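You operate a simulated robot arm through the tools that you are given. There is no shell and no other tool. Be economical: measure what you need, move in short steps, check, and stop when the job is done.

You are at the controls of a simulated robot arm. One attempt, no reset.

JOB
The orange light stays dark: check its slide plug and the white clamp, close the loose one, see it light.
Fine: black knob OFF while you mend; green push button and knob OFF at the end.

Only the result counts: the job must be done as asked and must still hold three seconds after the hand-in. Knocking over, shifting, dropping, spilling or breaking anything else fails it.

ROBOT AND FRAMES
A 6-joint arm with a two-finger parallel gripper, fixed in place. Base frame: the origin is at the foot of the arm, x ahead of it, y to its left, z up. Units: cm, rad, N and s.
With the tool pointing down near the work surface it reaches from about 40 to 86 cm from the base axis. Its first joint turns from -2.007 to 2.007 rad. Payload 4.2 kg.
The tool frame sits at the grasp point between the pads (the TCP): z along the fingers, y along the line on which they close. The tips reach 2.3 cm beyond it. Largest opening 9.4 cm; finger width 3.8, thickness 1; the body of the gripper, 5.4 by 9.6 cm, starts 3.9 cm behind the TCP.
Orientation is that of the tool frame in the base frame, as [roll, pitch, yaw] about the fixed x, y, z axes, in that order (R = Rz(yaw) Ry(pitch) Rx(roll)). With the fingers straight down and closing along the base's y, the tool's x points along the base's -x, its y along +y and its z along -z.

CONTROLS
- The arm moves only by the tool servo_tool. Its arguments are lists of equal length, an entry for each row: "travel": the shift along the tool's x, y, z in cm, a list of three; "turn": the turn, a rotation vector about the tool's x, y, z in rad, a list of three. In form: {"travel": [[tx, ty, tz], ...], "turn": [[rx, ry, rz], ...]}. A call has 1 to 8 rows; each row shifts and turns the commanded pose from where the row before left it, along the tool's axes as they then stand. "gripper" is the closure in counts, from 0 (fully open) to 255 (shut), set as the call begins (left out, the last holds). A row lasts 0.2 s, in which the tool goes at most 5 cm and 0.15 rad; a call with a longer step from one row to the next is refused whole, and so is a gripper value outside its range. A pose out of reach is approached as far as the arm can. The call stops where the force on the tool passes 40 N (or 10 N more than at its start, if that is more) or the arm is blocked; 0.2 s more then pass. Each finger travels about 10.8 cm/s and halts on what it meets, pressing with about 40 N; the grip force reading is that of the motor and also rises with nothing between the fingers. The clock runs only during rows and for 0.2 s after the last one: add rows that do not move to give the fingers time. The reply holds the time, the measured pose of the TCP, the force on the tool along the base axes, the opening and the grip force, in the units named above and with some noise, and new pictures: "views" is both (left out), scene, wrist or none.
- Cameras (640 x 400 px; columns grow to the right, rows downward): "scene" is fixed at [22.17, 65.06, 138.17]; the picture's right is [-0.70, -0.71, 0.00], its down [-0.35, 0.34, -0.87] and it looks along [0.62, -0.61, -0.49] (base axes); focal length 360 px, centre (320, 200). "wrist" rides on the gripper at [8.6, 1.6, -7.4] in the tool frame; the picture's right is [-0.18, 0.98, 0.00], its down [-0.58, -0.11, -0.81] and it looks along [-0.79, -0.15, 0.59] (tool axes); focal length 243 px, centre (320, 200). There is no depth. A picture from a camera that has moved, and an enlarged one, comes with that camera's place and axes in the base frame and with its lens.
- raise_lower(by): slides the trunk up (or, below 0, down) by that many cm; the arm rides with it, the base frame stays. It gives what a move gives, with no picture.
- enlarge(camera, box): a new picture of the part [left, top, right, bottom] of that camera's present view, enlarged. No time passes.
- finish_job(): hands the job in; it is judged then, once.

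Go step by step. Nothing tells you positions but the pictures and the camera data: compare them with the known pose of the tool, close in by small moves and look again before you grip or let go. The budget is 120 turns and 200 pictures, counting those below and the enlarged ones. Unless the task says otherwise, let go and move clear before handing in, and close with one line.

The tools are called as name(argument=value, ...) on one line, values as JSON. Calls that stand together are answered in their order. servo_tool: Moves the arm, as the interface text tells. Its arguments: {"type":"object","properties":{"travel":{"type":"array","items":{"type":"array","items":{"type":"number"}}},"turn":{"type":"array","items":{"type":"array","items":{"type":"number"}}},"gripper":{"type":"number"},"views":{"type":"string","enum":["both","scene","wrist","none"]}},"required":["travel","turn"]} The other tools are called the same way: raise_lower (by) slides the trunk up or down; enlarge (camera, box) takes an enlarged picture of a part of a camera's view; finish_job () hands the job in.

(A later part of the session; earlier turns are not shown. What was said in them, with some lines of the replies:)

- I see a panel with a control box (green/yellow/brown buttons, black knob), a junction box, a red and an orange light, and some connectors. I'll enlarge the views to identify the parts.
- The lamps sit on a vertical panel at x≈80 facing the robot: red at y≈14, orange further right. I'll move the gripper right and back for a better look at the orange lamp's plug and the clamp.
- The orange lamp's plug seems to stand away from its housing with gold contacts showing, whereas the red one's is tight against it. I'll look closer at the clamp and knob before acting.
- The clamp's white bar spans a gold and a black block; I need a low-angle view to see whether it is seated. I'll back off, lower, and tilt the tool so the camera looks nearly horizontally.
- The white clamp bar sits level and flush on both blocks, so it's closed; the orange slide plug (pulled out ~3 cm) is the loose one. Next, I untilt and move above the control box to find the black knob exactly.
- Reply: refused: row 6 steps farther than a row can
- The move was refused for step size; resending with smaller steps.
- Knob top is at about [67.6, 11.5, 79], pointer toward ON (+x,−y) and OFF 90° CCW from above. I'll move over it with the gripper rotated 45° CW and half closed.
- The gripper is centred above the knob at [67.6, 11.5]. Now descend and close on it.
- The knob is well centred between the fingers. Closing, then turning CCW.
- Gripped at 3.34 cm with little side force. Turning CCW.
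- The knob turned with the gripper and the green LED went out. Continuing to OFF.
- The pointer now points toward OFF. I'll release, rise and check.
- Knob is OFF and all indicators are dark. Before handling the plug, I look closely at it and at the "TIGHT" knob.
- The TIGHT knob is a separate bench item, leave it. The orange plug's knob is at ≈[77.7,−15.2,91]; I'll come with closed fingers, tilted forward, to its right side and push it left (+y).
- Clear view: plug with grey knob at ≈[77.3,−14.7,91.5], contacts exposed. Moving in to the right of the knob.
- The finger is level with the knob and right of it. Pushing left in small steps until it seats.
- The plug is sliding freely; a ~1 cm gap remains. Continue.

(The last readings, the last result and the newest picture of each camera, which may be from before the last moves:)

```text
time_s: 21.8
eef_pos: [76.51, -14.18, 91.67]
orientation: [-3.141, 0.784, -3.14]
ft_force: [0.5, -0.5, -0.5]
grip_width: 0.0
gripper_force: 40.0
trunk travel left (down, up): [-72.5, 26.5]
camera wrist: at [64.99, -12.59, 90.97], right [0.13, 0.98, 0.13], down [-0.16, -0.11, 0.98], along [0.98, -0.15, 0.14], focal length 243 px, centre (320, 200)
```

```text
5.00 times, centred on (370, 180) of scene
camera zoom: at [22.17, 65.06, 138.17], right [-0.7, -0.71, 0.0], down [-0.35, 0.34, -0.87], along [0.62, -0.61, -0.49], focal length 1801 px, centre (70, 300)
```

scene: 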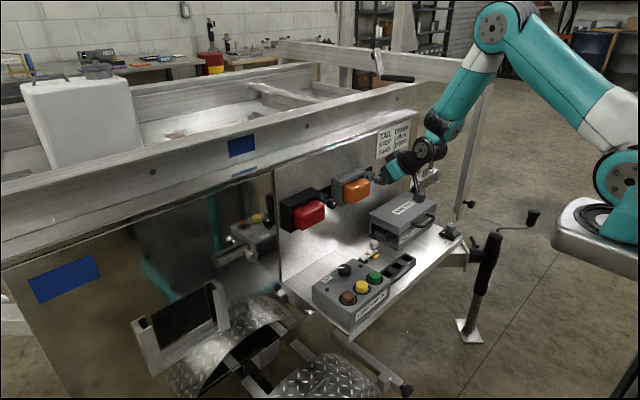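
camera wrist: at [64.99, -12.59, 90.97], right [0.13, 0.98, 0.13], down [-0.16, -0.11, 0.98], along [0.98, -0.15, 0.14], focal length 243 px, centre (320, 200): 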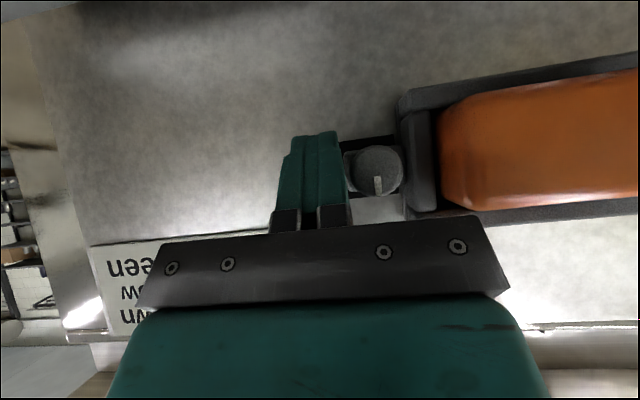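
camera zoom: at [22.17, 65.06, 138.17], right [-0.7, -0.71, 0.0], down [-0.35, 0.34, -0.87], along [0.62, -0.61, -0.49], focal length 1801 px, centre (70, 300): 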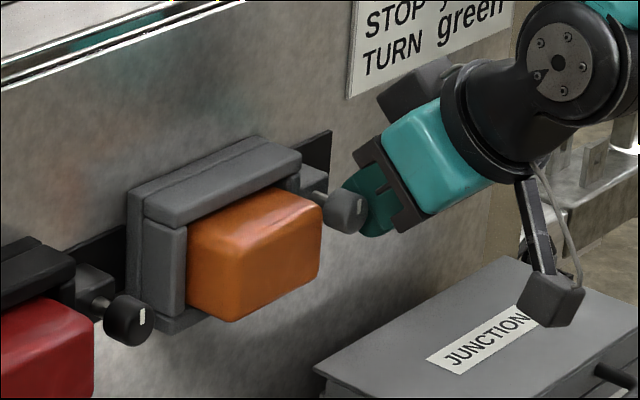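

The gap is closed in the picture but no resistance felt yet; push gently to confirm the stop.

servo_tool(travel=[[0, 0.2, 0], [0, 0.2, 0], [0, 0.2, 0], [0, 0.2, 0]], turn=[[0, 0, 0], [0, 0, 0], [0, 0, 0], [0, 0, 0]], views="wrist")

enlarge(camera="wrist", box=[270, 70, 470, 230])

```text
time_s: 22.8
eef_pos: [76.44, -13.82, 91.68]
orientation: [-3.135, 0.787, -3.139]
ft_force: [-1.8, -25.4, -0.4]
grip_width: 0.0
gripper_force: 40.3
trunk travel left (down, up): [-72.5, 26.5]
camera wrist: at [64.99, -12.15, 90.98], right [0.13, 0.98, 0.13], down [-0.16, -0.1, 0.98], along [0.98, -0.15, 0.14], focal length 243 px, centre (320, 200)
```

wrist: 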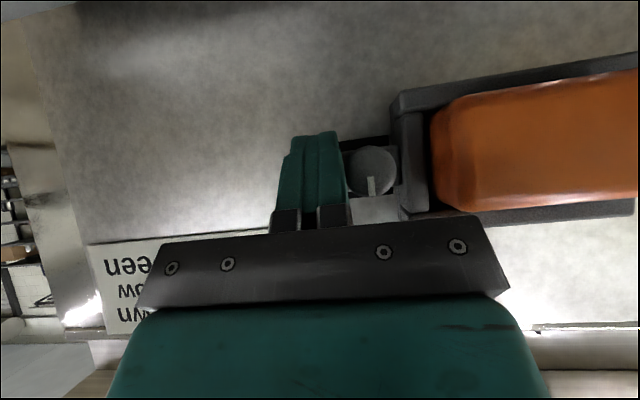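

```text
2.50 times, centred on (370, 150) of wrist
camera zoom: at [64.99, -12.15, 90.98], right [0.13, 0.98, 0.13], down [-0.16, -0.1, 0.98], along [0.98, -0.15, 0.14], focal length 606 px, centre (195, 325)
```

zoom: 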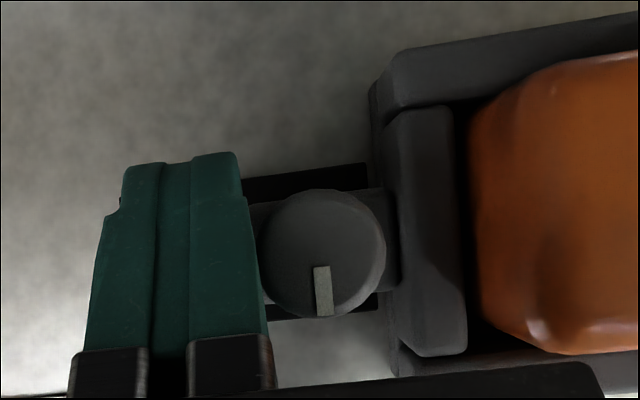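

The plug hit its stop at 25 N, flush with the housing. Backing off and returning upright.

servo_tool(travel=[[0, -1.5, 0], [0, -2, 0], [0, 0, -4.5], [0, 0, -4.5], [0, 0, -2], [0, 0, 0], [0, 0, 0], [0, 0, 0]], turn=[[0, 0, 0], [0, 0, 0], [0, 0, 0], [0, 0, 0], [0, 0.14, 0], [0, 0.14, 0], [0, 0.14, 0], [0, 0.14, 0]], views="none")

servo_tool(travel=[[0, 4.2, 0], [0, 4.2, 0], [0, 4.8, 0], [0, 4.8, 0], [0, 4.8, 0], [0, 3.5, 0], [0, 0, 0]], turn=[[0, 0.14, 0], [0, 0.085, 0], [0, 0, 0], [0, 0, 0], [0, 0, 0], [0, 0, 0], [0, 0, 0]], gripper=115)

enlarge(camera="scene", box=[270, 150, 430, 310])

```text
time_s: 24.6
eef_pos: [68.72, -16.98, 99.54]
orientation: [-3.141, 0.223, -3.14]
ft_force: [-0.2, 0.3, -0.5]
grip_width: 0.01
gripper_force: 39.6
trunk travel left (down, up): [-72.5, 26.5]
```

```text
time_s: 26.2
eef_pos: [68.81, 9.38, 99.54]
orientation: [-3.141, -0.001, -3.14]
ft_force: [0.4, -0.3, 0.1]
grip_width: 5.15
gripper_force: 0.1
trunk travel left (down, up): [-72.5, 26.5]
camera wrist: at [59.99, 11.02, 107.02], right [0.18, 0.98, 0.0], down [0.58, -0.11, 0.81], along [0.79, -0.15, -0.59], focal length 243 px, centre (320, 200)
```

scene: 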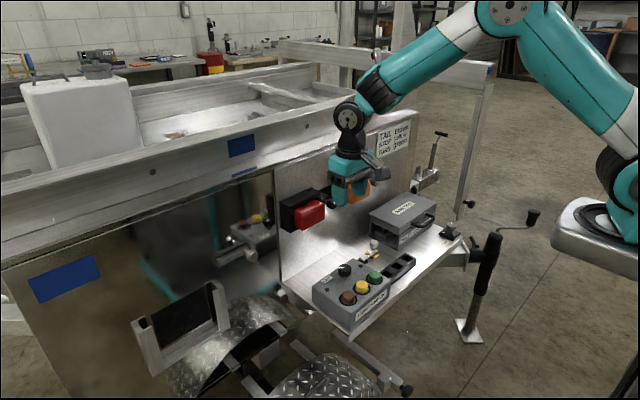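
wrist: 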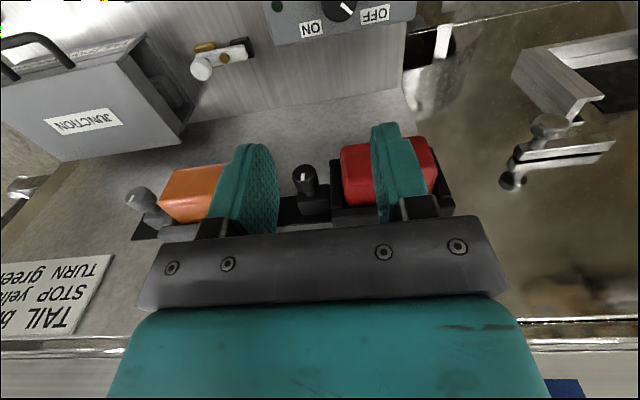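

```text
2.50 times, centred on (350, 230) of scene
camera zoom: at [22.17, 65.06, 138.17], right [-0.7, -0.71, 0.0], down [-0.35, 0.34, -0.87], along [0.62, -0.61, -0.49], focal length 900 px, centre (245, 125)
```

zoom: 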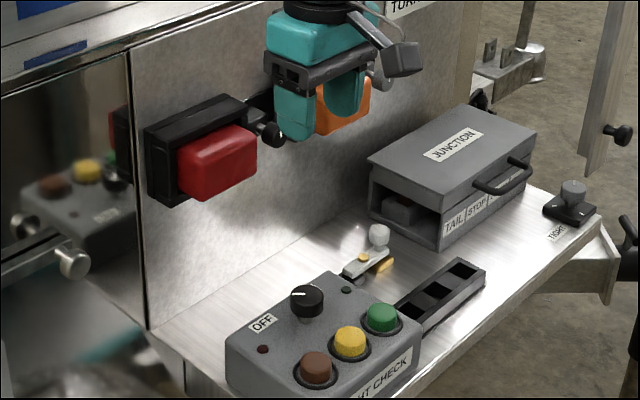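

Plug in place. Now go back to the knob with the gripper rotated 45° CCW, ready to turn it ON.

servo_tool(travel=[[1.15, 2.05, 0], [0, 0, 2], [0, 0, 2], [0, 0, 2], [0, 0, 2], [0, 0, 2], [0, 0, 2]], turn=[[0, 0, 0], [0, 0, -0.13], [0, 0, -0.13], [0, 0, -0.13], [0, 0, -0.13], [0, 0, -0.13], [0, 0, -0.13]], views="none")

servo_tool(travel=[[0, 0, 2], [0, 0, 2], [0, 0, 2], [0, 0, 2], [0, 0, 0]], turn=[[0, 0, 0], [0, 0, 0], [0, 0, 0], [0, 0, 0], [0, 0, 0]], views="wrist")

```text
time_s: 27.8
eef_pos: [67.56, 11.49, 87.49]
orientation: [3.14, 0.001, -2.358]
ft_force: [0.2, 0.2, -0.4]
grip_width: 5.13
gripper_force: 0.0
trunk travel left (down, up): [-72.5, 26.5]
```

```text
time_s: 29.0
eef_pos: [67.57, 11.35, 79.48]
orientation: [-3.14, -0.001, -2.359]
ft_force: [0.6, 0.5, 0.3]
grip_width: 5.15
gripper_force: 0.0
trunk travel left (down, up): [-72.5, 26.5]
camera wrist: at [60.16, 6.43, 87.03], right [-0.56, 0.83, 0.0], down [0.49, 0.33, 0.81], along [0.67, 0.45, -0.59], focal length 243 px, centre (320, 200)
```

wrist: 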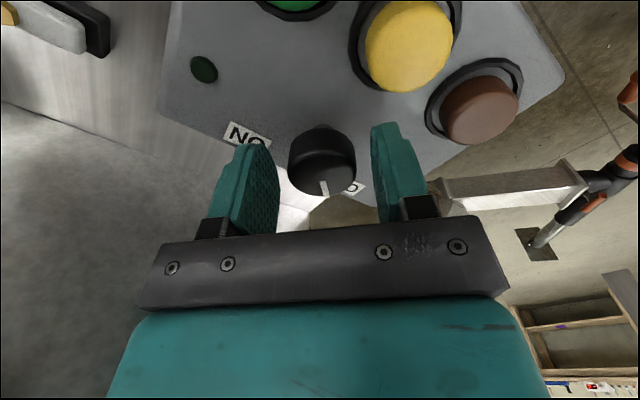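

servo_tool(travel=[[0, 0, 0], [0, 0, 0], [0, 0, 0], [0, 0, 0], [0, 0, 0], [0, 0, 0], [0, 0, 0], [0, 0, 0]], turn=[[0, 0, 0], [0, 0, 0], [0, 0, 0.13], [0, 0, 0.13], [0, 0, 0.13], [0, 0, 0.13], [0, 0, 0.13], [0, 0, 0.13]], gripper=200, views="none")

servo_tool(travel=[[0, 0, 0], [0, 0, 0], [0, 0, 0], [0, 0, 0], [0, 0, 0], [0, 0, 0], [0, 0, 0]], turn=[[0, 0, 0.13], [0, 0, 0.13], [0, 0, 0.13], [0, 0, 0.13], [0, 0, 0.13], [0, 0, 0.13], [0, 0, 0]])

```text
time_s: 30.8
eef_pos: [67.42, 11.43, 79.44]
orientation: [-3.141, -0.003, -3.141]
ft_force: [-6.6, 6.2, -9.0]
grip_width: 3.35
gripper_force: 45.0
trunk travel left (down, up): [-72.5, 26.5]
```

```text
time_s: 32.4
eef_pos: [67.44, 11.52, 79.56]
orientation: [-3.141, -0.001, 2.36]
ft_force: [-11.1, 6.9, -11.9]
grip_width: 3.32
gripper_force: 45.0
trunk travel left (down, up): [-72.5, 26.5]
camera wrist: at [62.38, 18.68, 87.03], right [0.82, 0.57, 0.0], down [0.34, -0.49, 0.81], along [0.46, -0.66, -0.59], focal length 243 px, centre (320, 200)
```

scene: 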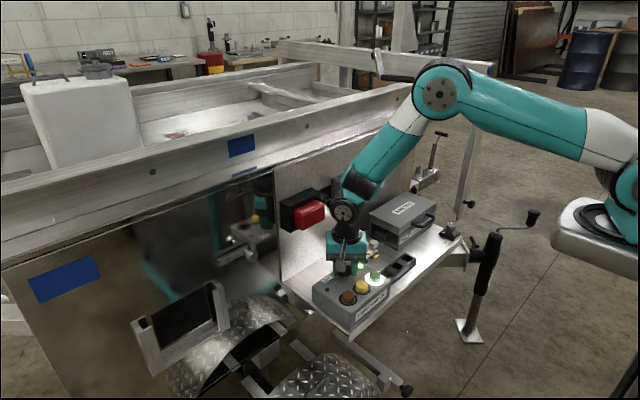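
wrist: 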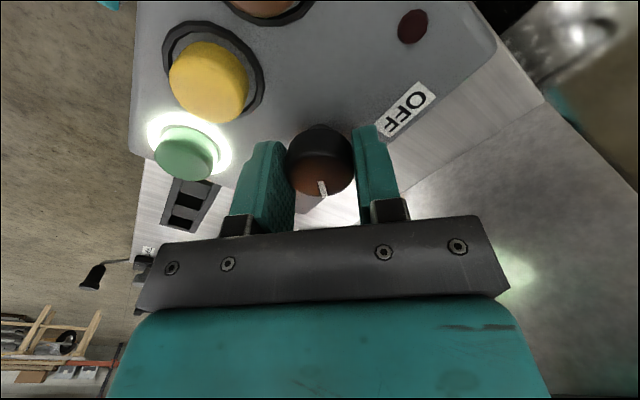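

Knob is ON, green lit, and an orange glow reflects on the knob. Release, move clear and look at the lamp.

servo_tool(travel=[[0, 0, 0], [0, 0, 0], [0, 0, -2.5], [0, 0, -2.5], [0, 0, -2.5], [4, 0, -1], [4, 0, 0], [0, 0, 0]], turn=[[0, 0, 0], [0, 0, 0], [0, 0, 0], [0, 0, 0], [0, 0, 0], [0, 0, 0], [0, 0, 0], [0, 0, 0]], gripper=115)

enlarge(camera="scene", box=[270, 150, 430, 310])

```text
time_s: 34.2
eef_pos: [61.88, 17.02, 88.03]
orientation: [-3.14, 0.0, 2.362]
ft_force: [0.4, -0.6, -0.3]
grip_width: 5.15
gripper_force: 0.0
trunk travel left (down, up): [-72.5, 26.5]
camera wrist: at [56.7, 24.24, 95.63], right [0.82, 0.57, 0.0], down [0.34, -0.49, 0.81], along [0.46, -0.66, -0.59], focal length 243 px, centre (320, 200)
```

scene: 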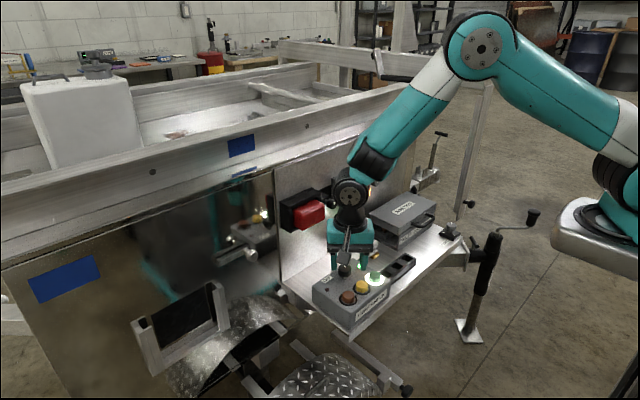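
wrist: 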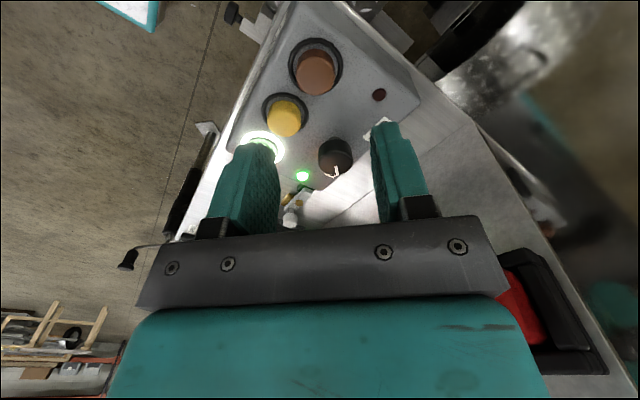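

```text
2.50 times, centred on (350, 230) of scene
camera zoom: at [22.17, 65.06, 138.17], right [-0.7, -0.71, 0.0], down [-0.35, 0.34, -0.87], along [0.62, -0.61, -0.49], focal length 900 px, centre (245, 125)
```

zoom: 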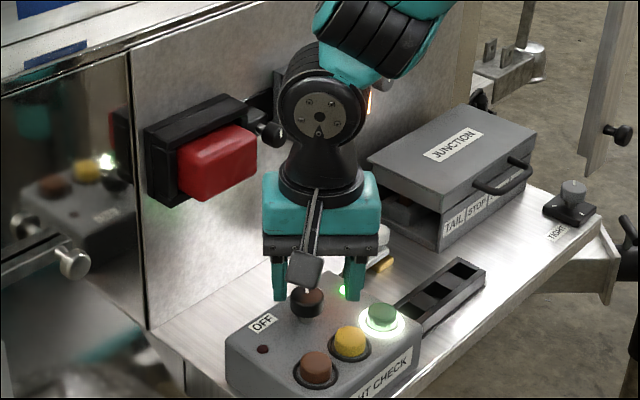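

Rotate the gripper back, close it, move over the green button and view the orange lamp.

servo_tool(travel=[[0, 0, -2], [0, 0, -2], [0, 0, 0], [0, 0, 0], [0, 0, 0], [0, 0, 0], [4, -3.0, 0], [4, -2.0, 0]], turn=[[0, 0, -0.13], [0, 0, -0.13], [0, 0, -0.13], [0, 0, -0.13], [0, 0, -0.13], [0, 0, -0.13], [0, 0, 0], [0, 0, 0]], gripper=255)

enlarge(camera="scene", box=[270, 150, 430, 310])

enlarge(camera="wrist", box=[140, 0, 400, 200])

```text
time_s: 36.0
eef_pos: [53.97, 11.99, 91.72]
orientation: [-3.142, 0.002, -3.141]
ft_force: [-0.2, 0.7, -0.3]
grip_width: 0.0
gripper_force: 39.9
trunk travel left (down, up): [-72.5, 26.5]
camera wrist: at [45.17, 13.56, 99.34], right [0.18, 0.98, 0.0], down [0.58, -0.11, 0.81], along [0.79, -0.15, -0.59], focal length 243 px, centre (320, 200)
```

scene: 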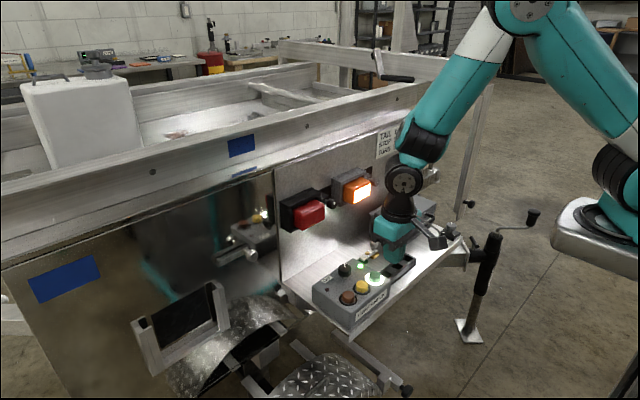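
wrist: 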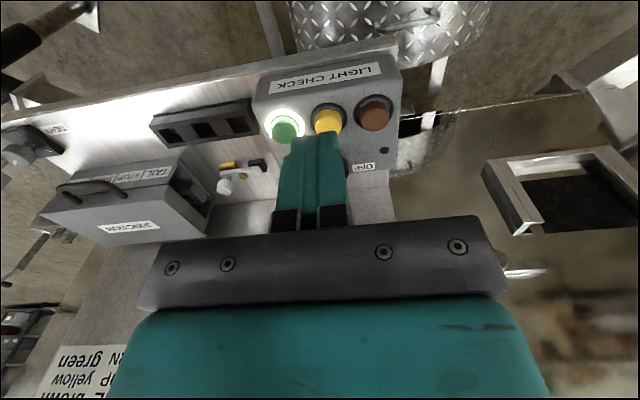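

```text
2.50 times, centred on (350, 230) of scene
camera zoom: at [22.17, 65.06, 138.17], right [-0.7, -0.71, 0.0], down [-0.35, 0.34, -0.87], along [0.62, -0.61, -0.49], focal length 900 px, centre (245, 125)
```

zoom: 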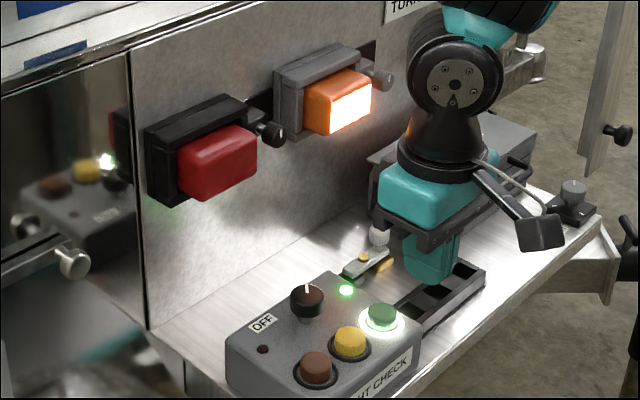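

```text
2.00 times, centred on (270, 100) of wrist
camera zoom: at [45.17, 13.56, 99.34], right [0.18, 0.98, 0.0], down [0.58, -0.11, 0.81], along [0.79, -0.15, -0.59], focal length 485 px, centre (420, 400)
```

zoom: 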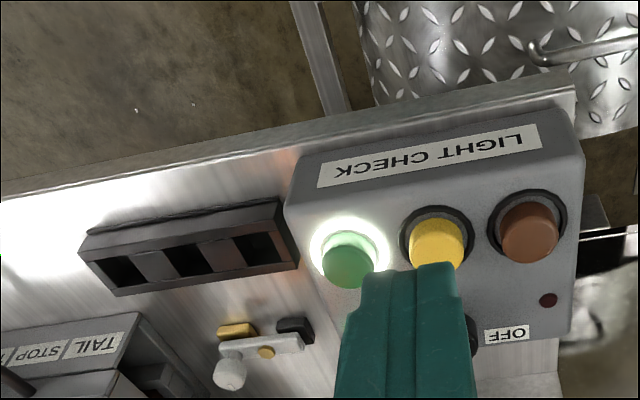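

The orange lamp is lit. Now I move over the green button at ≈[62,6.2,77] to release it.

servo_tool(travel=[[-2.7, -2, 0], [-2.7, -2, 0], [-2.6, -1.8, 0], [0, 0, 4], [0, 0, 4], [0, 0, 2.5], [0, 0, 0]], turn=[[0, 0, 0], [0, 0, 0], [0, 0, 0], [0, 0, 0], [0, 0, 0], [0, 0, 0], [0, 0, 0]])

enlarge(camera="scene", box=[310, 230, 410, 310])

```text
time_s: 37.6
eef_pos: [61.95, 6.21, 81.41]
orientation: [3.14, 0.0, -3.14]
ft_force: [0.3, 0.6, 0.7]
grip_width: 0.0
gripper_force: 40.1
trunk travel left (down, up): [-72.5, 26.5]
camera wrist: at [53.13, 7.78, 88.99], right [0.18, 0.98, 0.0], down [0.58, -0.11, 0.81], along [0.79, -0.15, -0.59], focal length 243 px, centre (320, 200)
```

scene: 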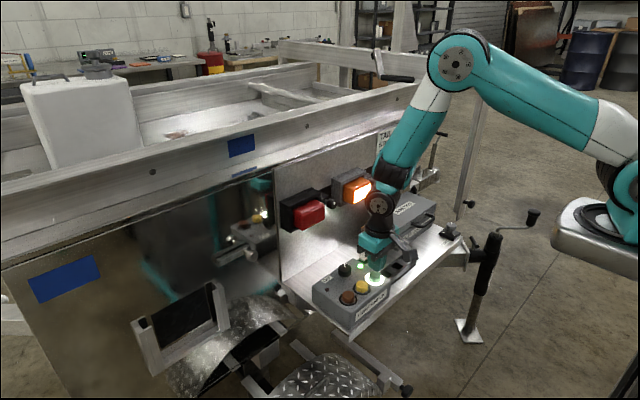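
wrist: 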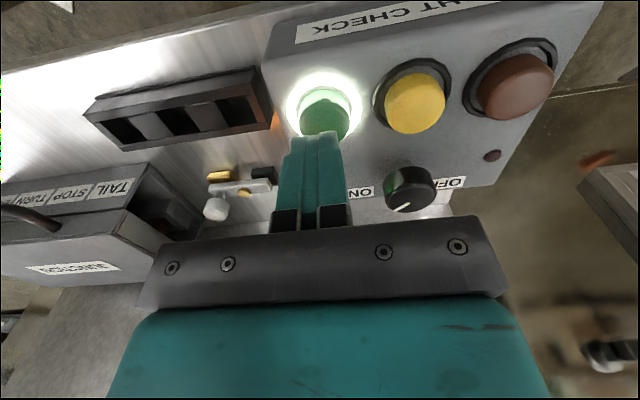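

```text
5.00 times, centred on (360, 270) of scene
camera zoom: at [22.17, 65.06, 138.17], right [-0.7, -0.71, 0.0], down [-0.35, 0.34, -0.87], along [0.62, -0.61, -0.49], focal length 1801 px, centre (120, -150)
```

zoom: 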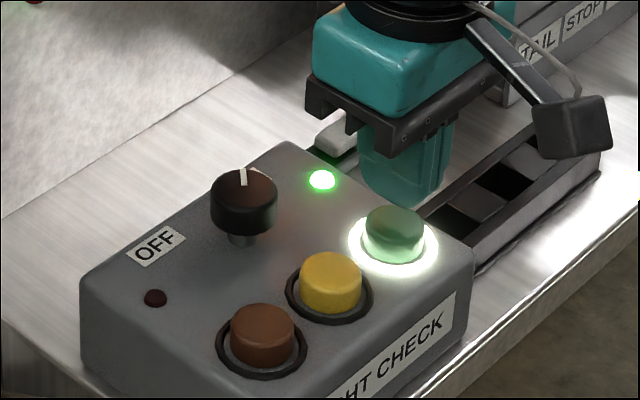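

Fingertips are just above the green button; small correction and then press down gently.

servo_tool(travel=[[0.4, 0.2, 1], [0, 0, 0.6], [0, 0, 0.3], [0, 0, 0.3]], turn=[[0, 0, 0], [0, 0, 0], [0, 0, 0], [0, 0, 0]])

enlarge(camera="scene", box=[310, 230, 410, 310])

```text
time_s: 38.6
eef_pos: [61.53, 6.43, 79.31]
orientation: [3.141, 0.002, -3.141]
ft_force: [1.2, -0.2, 2.4]
grip_width: 0.01
gripper_force: 40.2
trunk travel left (down, up): [-72.5, 26.5]
camera wrist: at [52.72, 8.0, 86.84], right [0.18, 0.98, 0.0], down [0.58, -0.11, 0.81], along [0.79, -0.15, -0.59], focal length 243 px, centre (320, 200)
```

scene: 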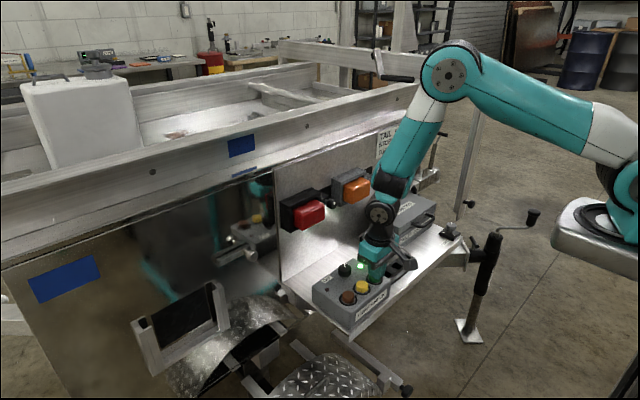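
wrist: 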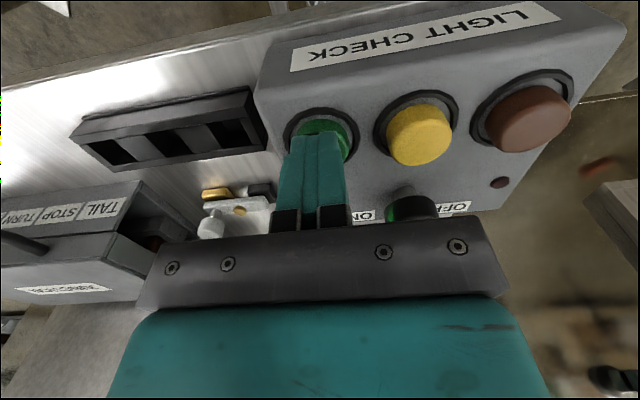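

```text
5.00 times, centred on (360, 270) of scene
camera zoom: at [22.17, 65.06, 138.17], right [-0.7, -0.71, 0.0], down [-0.35, 0.34, -0.87], along [0.62, -0.61, -0.49], focal length 1801 px, centre (120, -150)
```

zoom: 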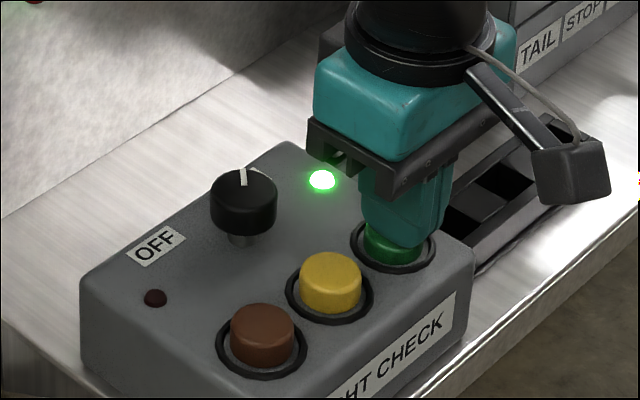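

Green light and orange lamp went off. Lifting straight up to check it stays released.

servo_tool(travel=[[0, 0, -2], [0, 0, -4], [0, 0, -3], [0, 0, 0]], turn=[[0, 0, 0], [0, 0, 0], [0, 0, 0], [0, 0, 0]], views="none")

enlarge(camera="scene", box=[290, 160, 410, 310])

```text
time_s: 39.6
eef_pos: [61.52, 6.4, 88.36]
orientation: [3.141, 0.0, -3.141]
ft_force: [-0.6, -0.2, -0.3]
grip_width: 0.0
gripper_force: 40.0
trunk travel left (down, up): [-72.5, 26.5]
```

```text
2.67 times, centred on (350, 235) of scene
camera zoom: at [22.17, 65.06, 138.17], right [-0.7, -0.71, 0.0], down [-0.35, 0.34, -0.87], along [0.62, -0.61, -0.49], focal length 960 px, centre (240, 107)
```

zoom: 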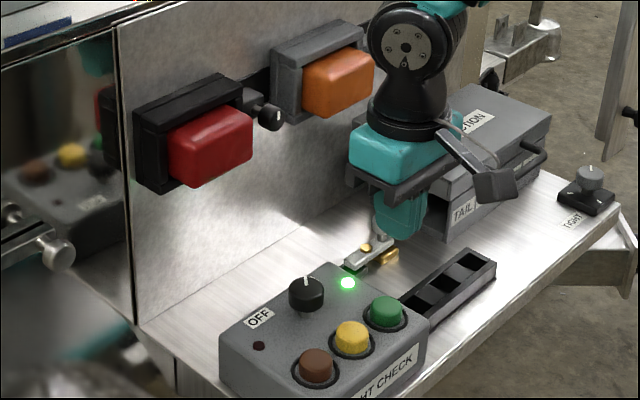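

Green button is off. Now back to the knob to turn it OFF.

servo_tool(travel=[[-3, 2.5, 0], [-3.1, 2.5, 0], [0, 0, 0], [0, 0, 0], [0, 0, 0], [0, 0, 0], [0, 0, 0], [0, 0, 0]], turn=[[0, 0, 0], [0, 0, 0], [0, 0, 0.13], [0, 0, 0.13], [0, 0, 0.13], [0, 0, 0.13], [0, 0, 0.13], [0, 0, 0.13]], gripper=115, views="none")

servo_tool(travel=[[0, 0, 3], [0, 0, 3], [0, 0, 2], [0, 0, 0.9], [0, 0, 0]], turn=[[0, 0, 0], [0, 0, 0], [0, 0, 0], [0, 0, 0], [0, 0, 0]], views="wrist")

```text
time_s: 41.4
eef_pos: [67.51, 11.36, 88.34]
orientation: [3.141, 0.0, 2.361]
ft_force: [0.0, 0.4, 0.4]
grip_width: 5.16
gripper_force: 0.0
trunk travel left (down, up): [-72.5, 26.5]
```

```text
time_s: 42.6
eef_pos: [67.46, 11.46, 79.33]
orientation: [3.142, -0.001, 2.364]
ft_force: [-0.7, -0.2, 0.0]
grip_width: 5.16
gripper_force: 0.0
trunk travel left (down, up): [-72.5, 26.5]
camera wrist: at [62.38, 18.57, 86.9], right [0.82, 0.57, 0.0], down [0.34, -0.49, 0.81], along [0.46, -0.66, -0.59], focal length 243 px, centre (320, 200)
```

wrist: 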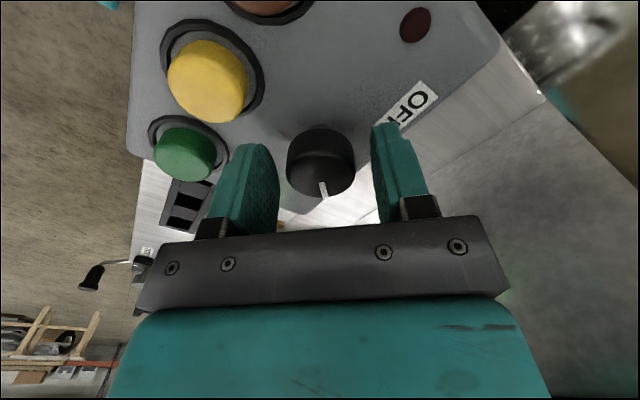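

Aligned with the knob; grip and turn CCW 90° to OFF.

servo_tool(travel=[[0, 0, 0], [0, 0, 0], [0, 0, 0], [0, 0, 0], [0, 0, 0], [0, 0, 0], [0, 0, 0], [0, 0, 0]], turn=[[0, 0, 0], [0, 0, 0], [0, 0, -0.13], [0, 0, -0.13], [0, 0, -0.13], [0, 0, -0.13], [0, 0, -0.13], [0, 0, -0.13]], gripper=200, views="none")

servo_tool(travel=[[0, 0, 0], [0, 0, 0], [0, 0, 0], [0, 0, 0], [0, 0, 0], [0, 0, 0], [0, 0, 0]], turn=[[0, 0, -0.13], [0, 0, -0.13], [0, 0, -0.13], [0, 0, -0.13], [0, 0, -0.13], [0, 0, -0.13], [0, 0, 0]], views="wrist")

```text
time_s: 44.4
eef_pos: [67.64, 11.54, 79.37]
orientation: [-3.141, 0.0, -3.138]
ft_force: [4.6, 4.2, -13.1]
grip_width: 3.34
gripper_force: 45.3
trunk travel left (down, up): [-72.5, 26.5]
```

```text
time_s: 46.0
eef_pos: [67.67, 11.53, 79.25]
orientation: [-3.141, -0.002, -2.358]
ft_force: [2.6, 6.5, -12.9]
grip_width: 3.33
gripper_force: 45.0
trunk travel left (down, up): [-72.5, 26.5]
camera wrist: at [60.18, 6.55, 86.91], right [-0.56, 0.83, 0.0], down [0.49, 0.33, 0.81], along [0.67, 0.45, -0.59], focal length 243 px, centre (320, 200)
```

wrist: 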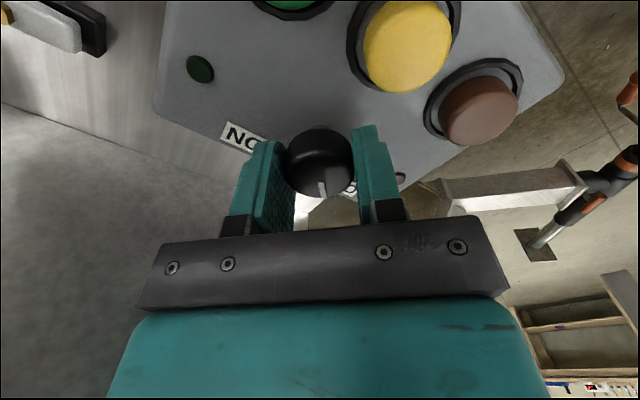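

The knob has turned to OFF. Release, rise and move back clear.

servo_tool(travel=[[0, 0, 0], [0, 0, 0], [0, 0, -2], [0, 0, -4], [0, 0, -4], [3, 0, -3], [4, 0, 0], [0, 0, 0]], turn=[[0, 0, 0], [0, 0, 0], [0, 0, 0], [0, 0, 0], [0, 0, 0], [0, 0, 0], [0, 0, 0], [0, 0, 0]], gripper=110, views="both")

enlarge(camera="scene", box=[280, 150, 440, 320])

```text
time_s: 47.8
eef_pos: [62.53, 6.6, 92.5]
orientation: [3.142, -0.001, -2.358]
ft_force: [-0.9, -0.2, 0.3]
grip_width: 5.34
gripper_force: 0.1
trunk travel left (down, up): [-72.5, 26.5]
camera wrist: at [55.17, 1.63, 99.99], right [-0.56, 0.83, 0.0], down [0.49, 0.33, 0.81], along [0.67, 0.45, -0.59], focal length 243 px, centre (320, 200)
```

scene: 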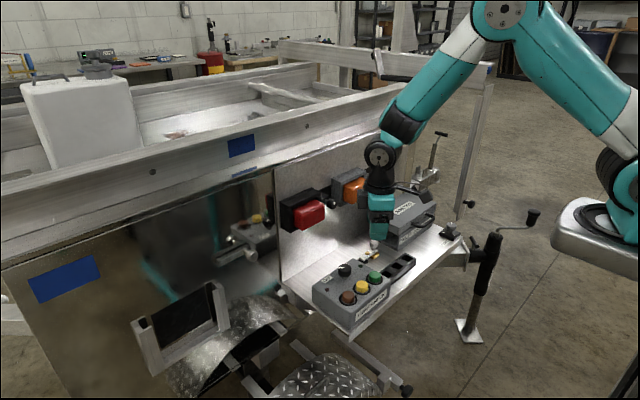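
wrist: 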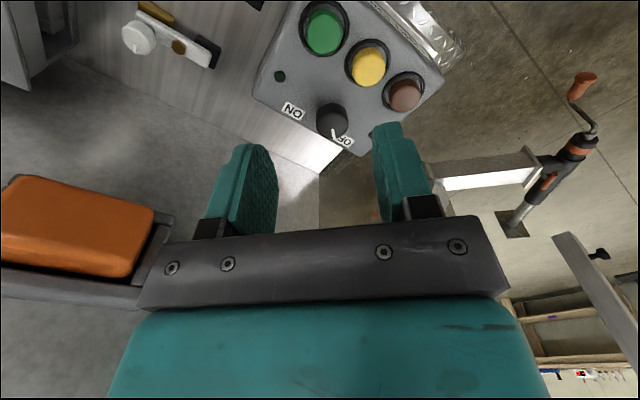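

```text
2.35 times, centred on (360, 235) of scene
camera zoom: at [22.17, 65.06, 138.17], right [-0.7, -0.71, 0.0], down [-0.35, 0.34, -0.87], along [0.62, -0.61, -0.49], focal length 847 px, centre (226, 118)
```

zoom: 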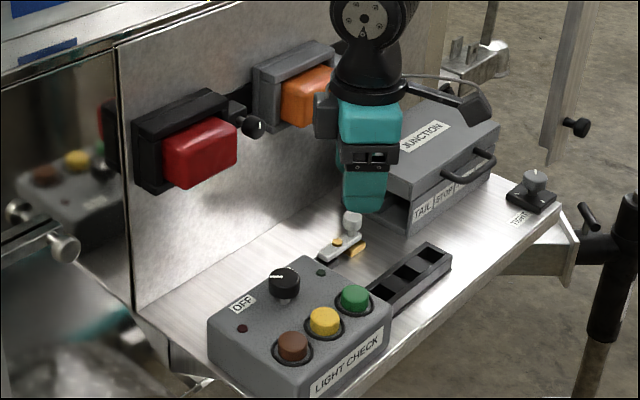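

Knob is OFF, the green button is off and everything is dark. The plug was seated and the arm is clear, so I hand in.

finish_job()

```text
The job is handed in.
```

The orange light's slide plug was the loose one. I pushed it home with the knob OFF, saw the lamp light with the knob back ON, then switched the green button and knob OFF; the white clamp was already closed.
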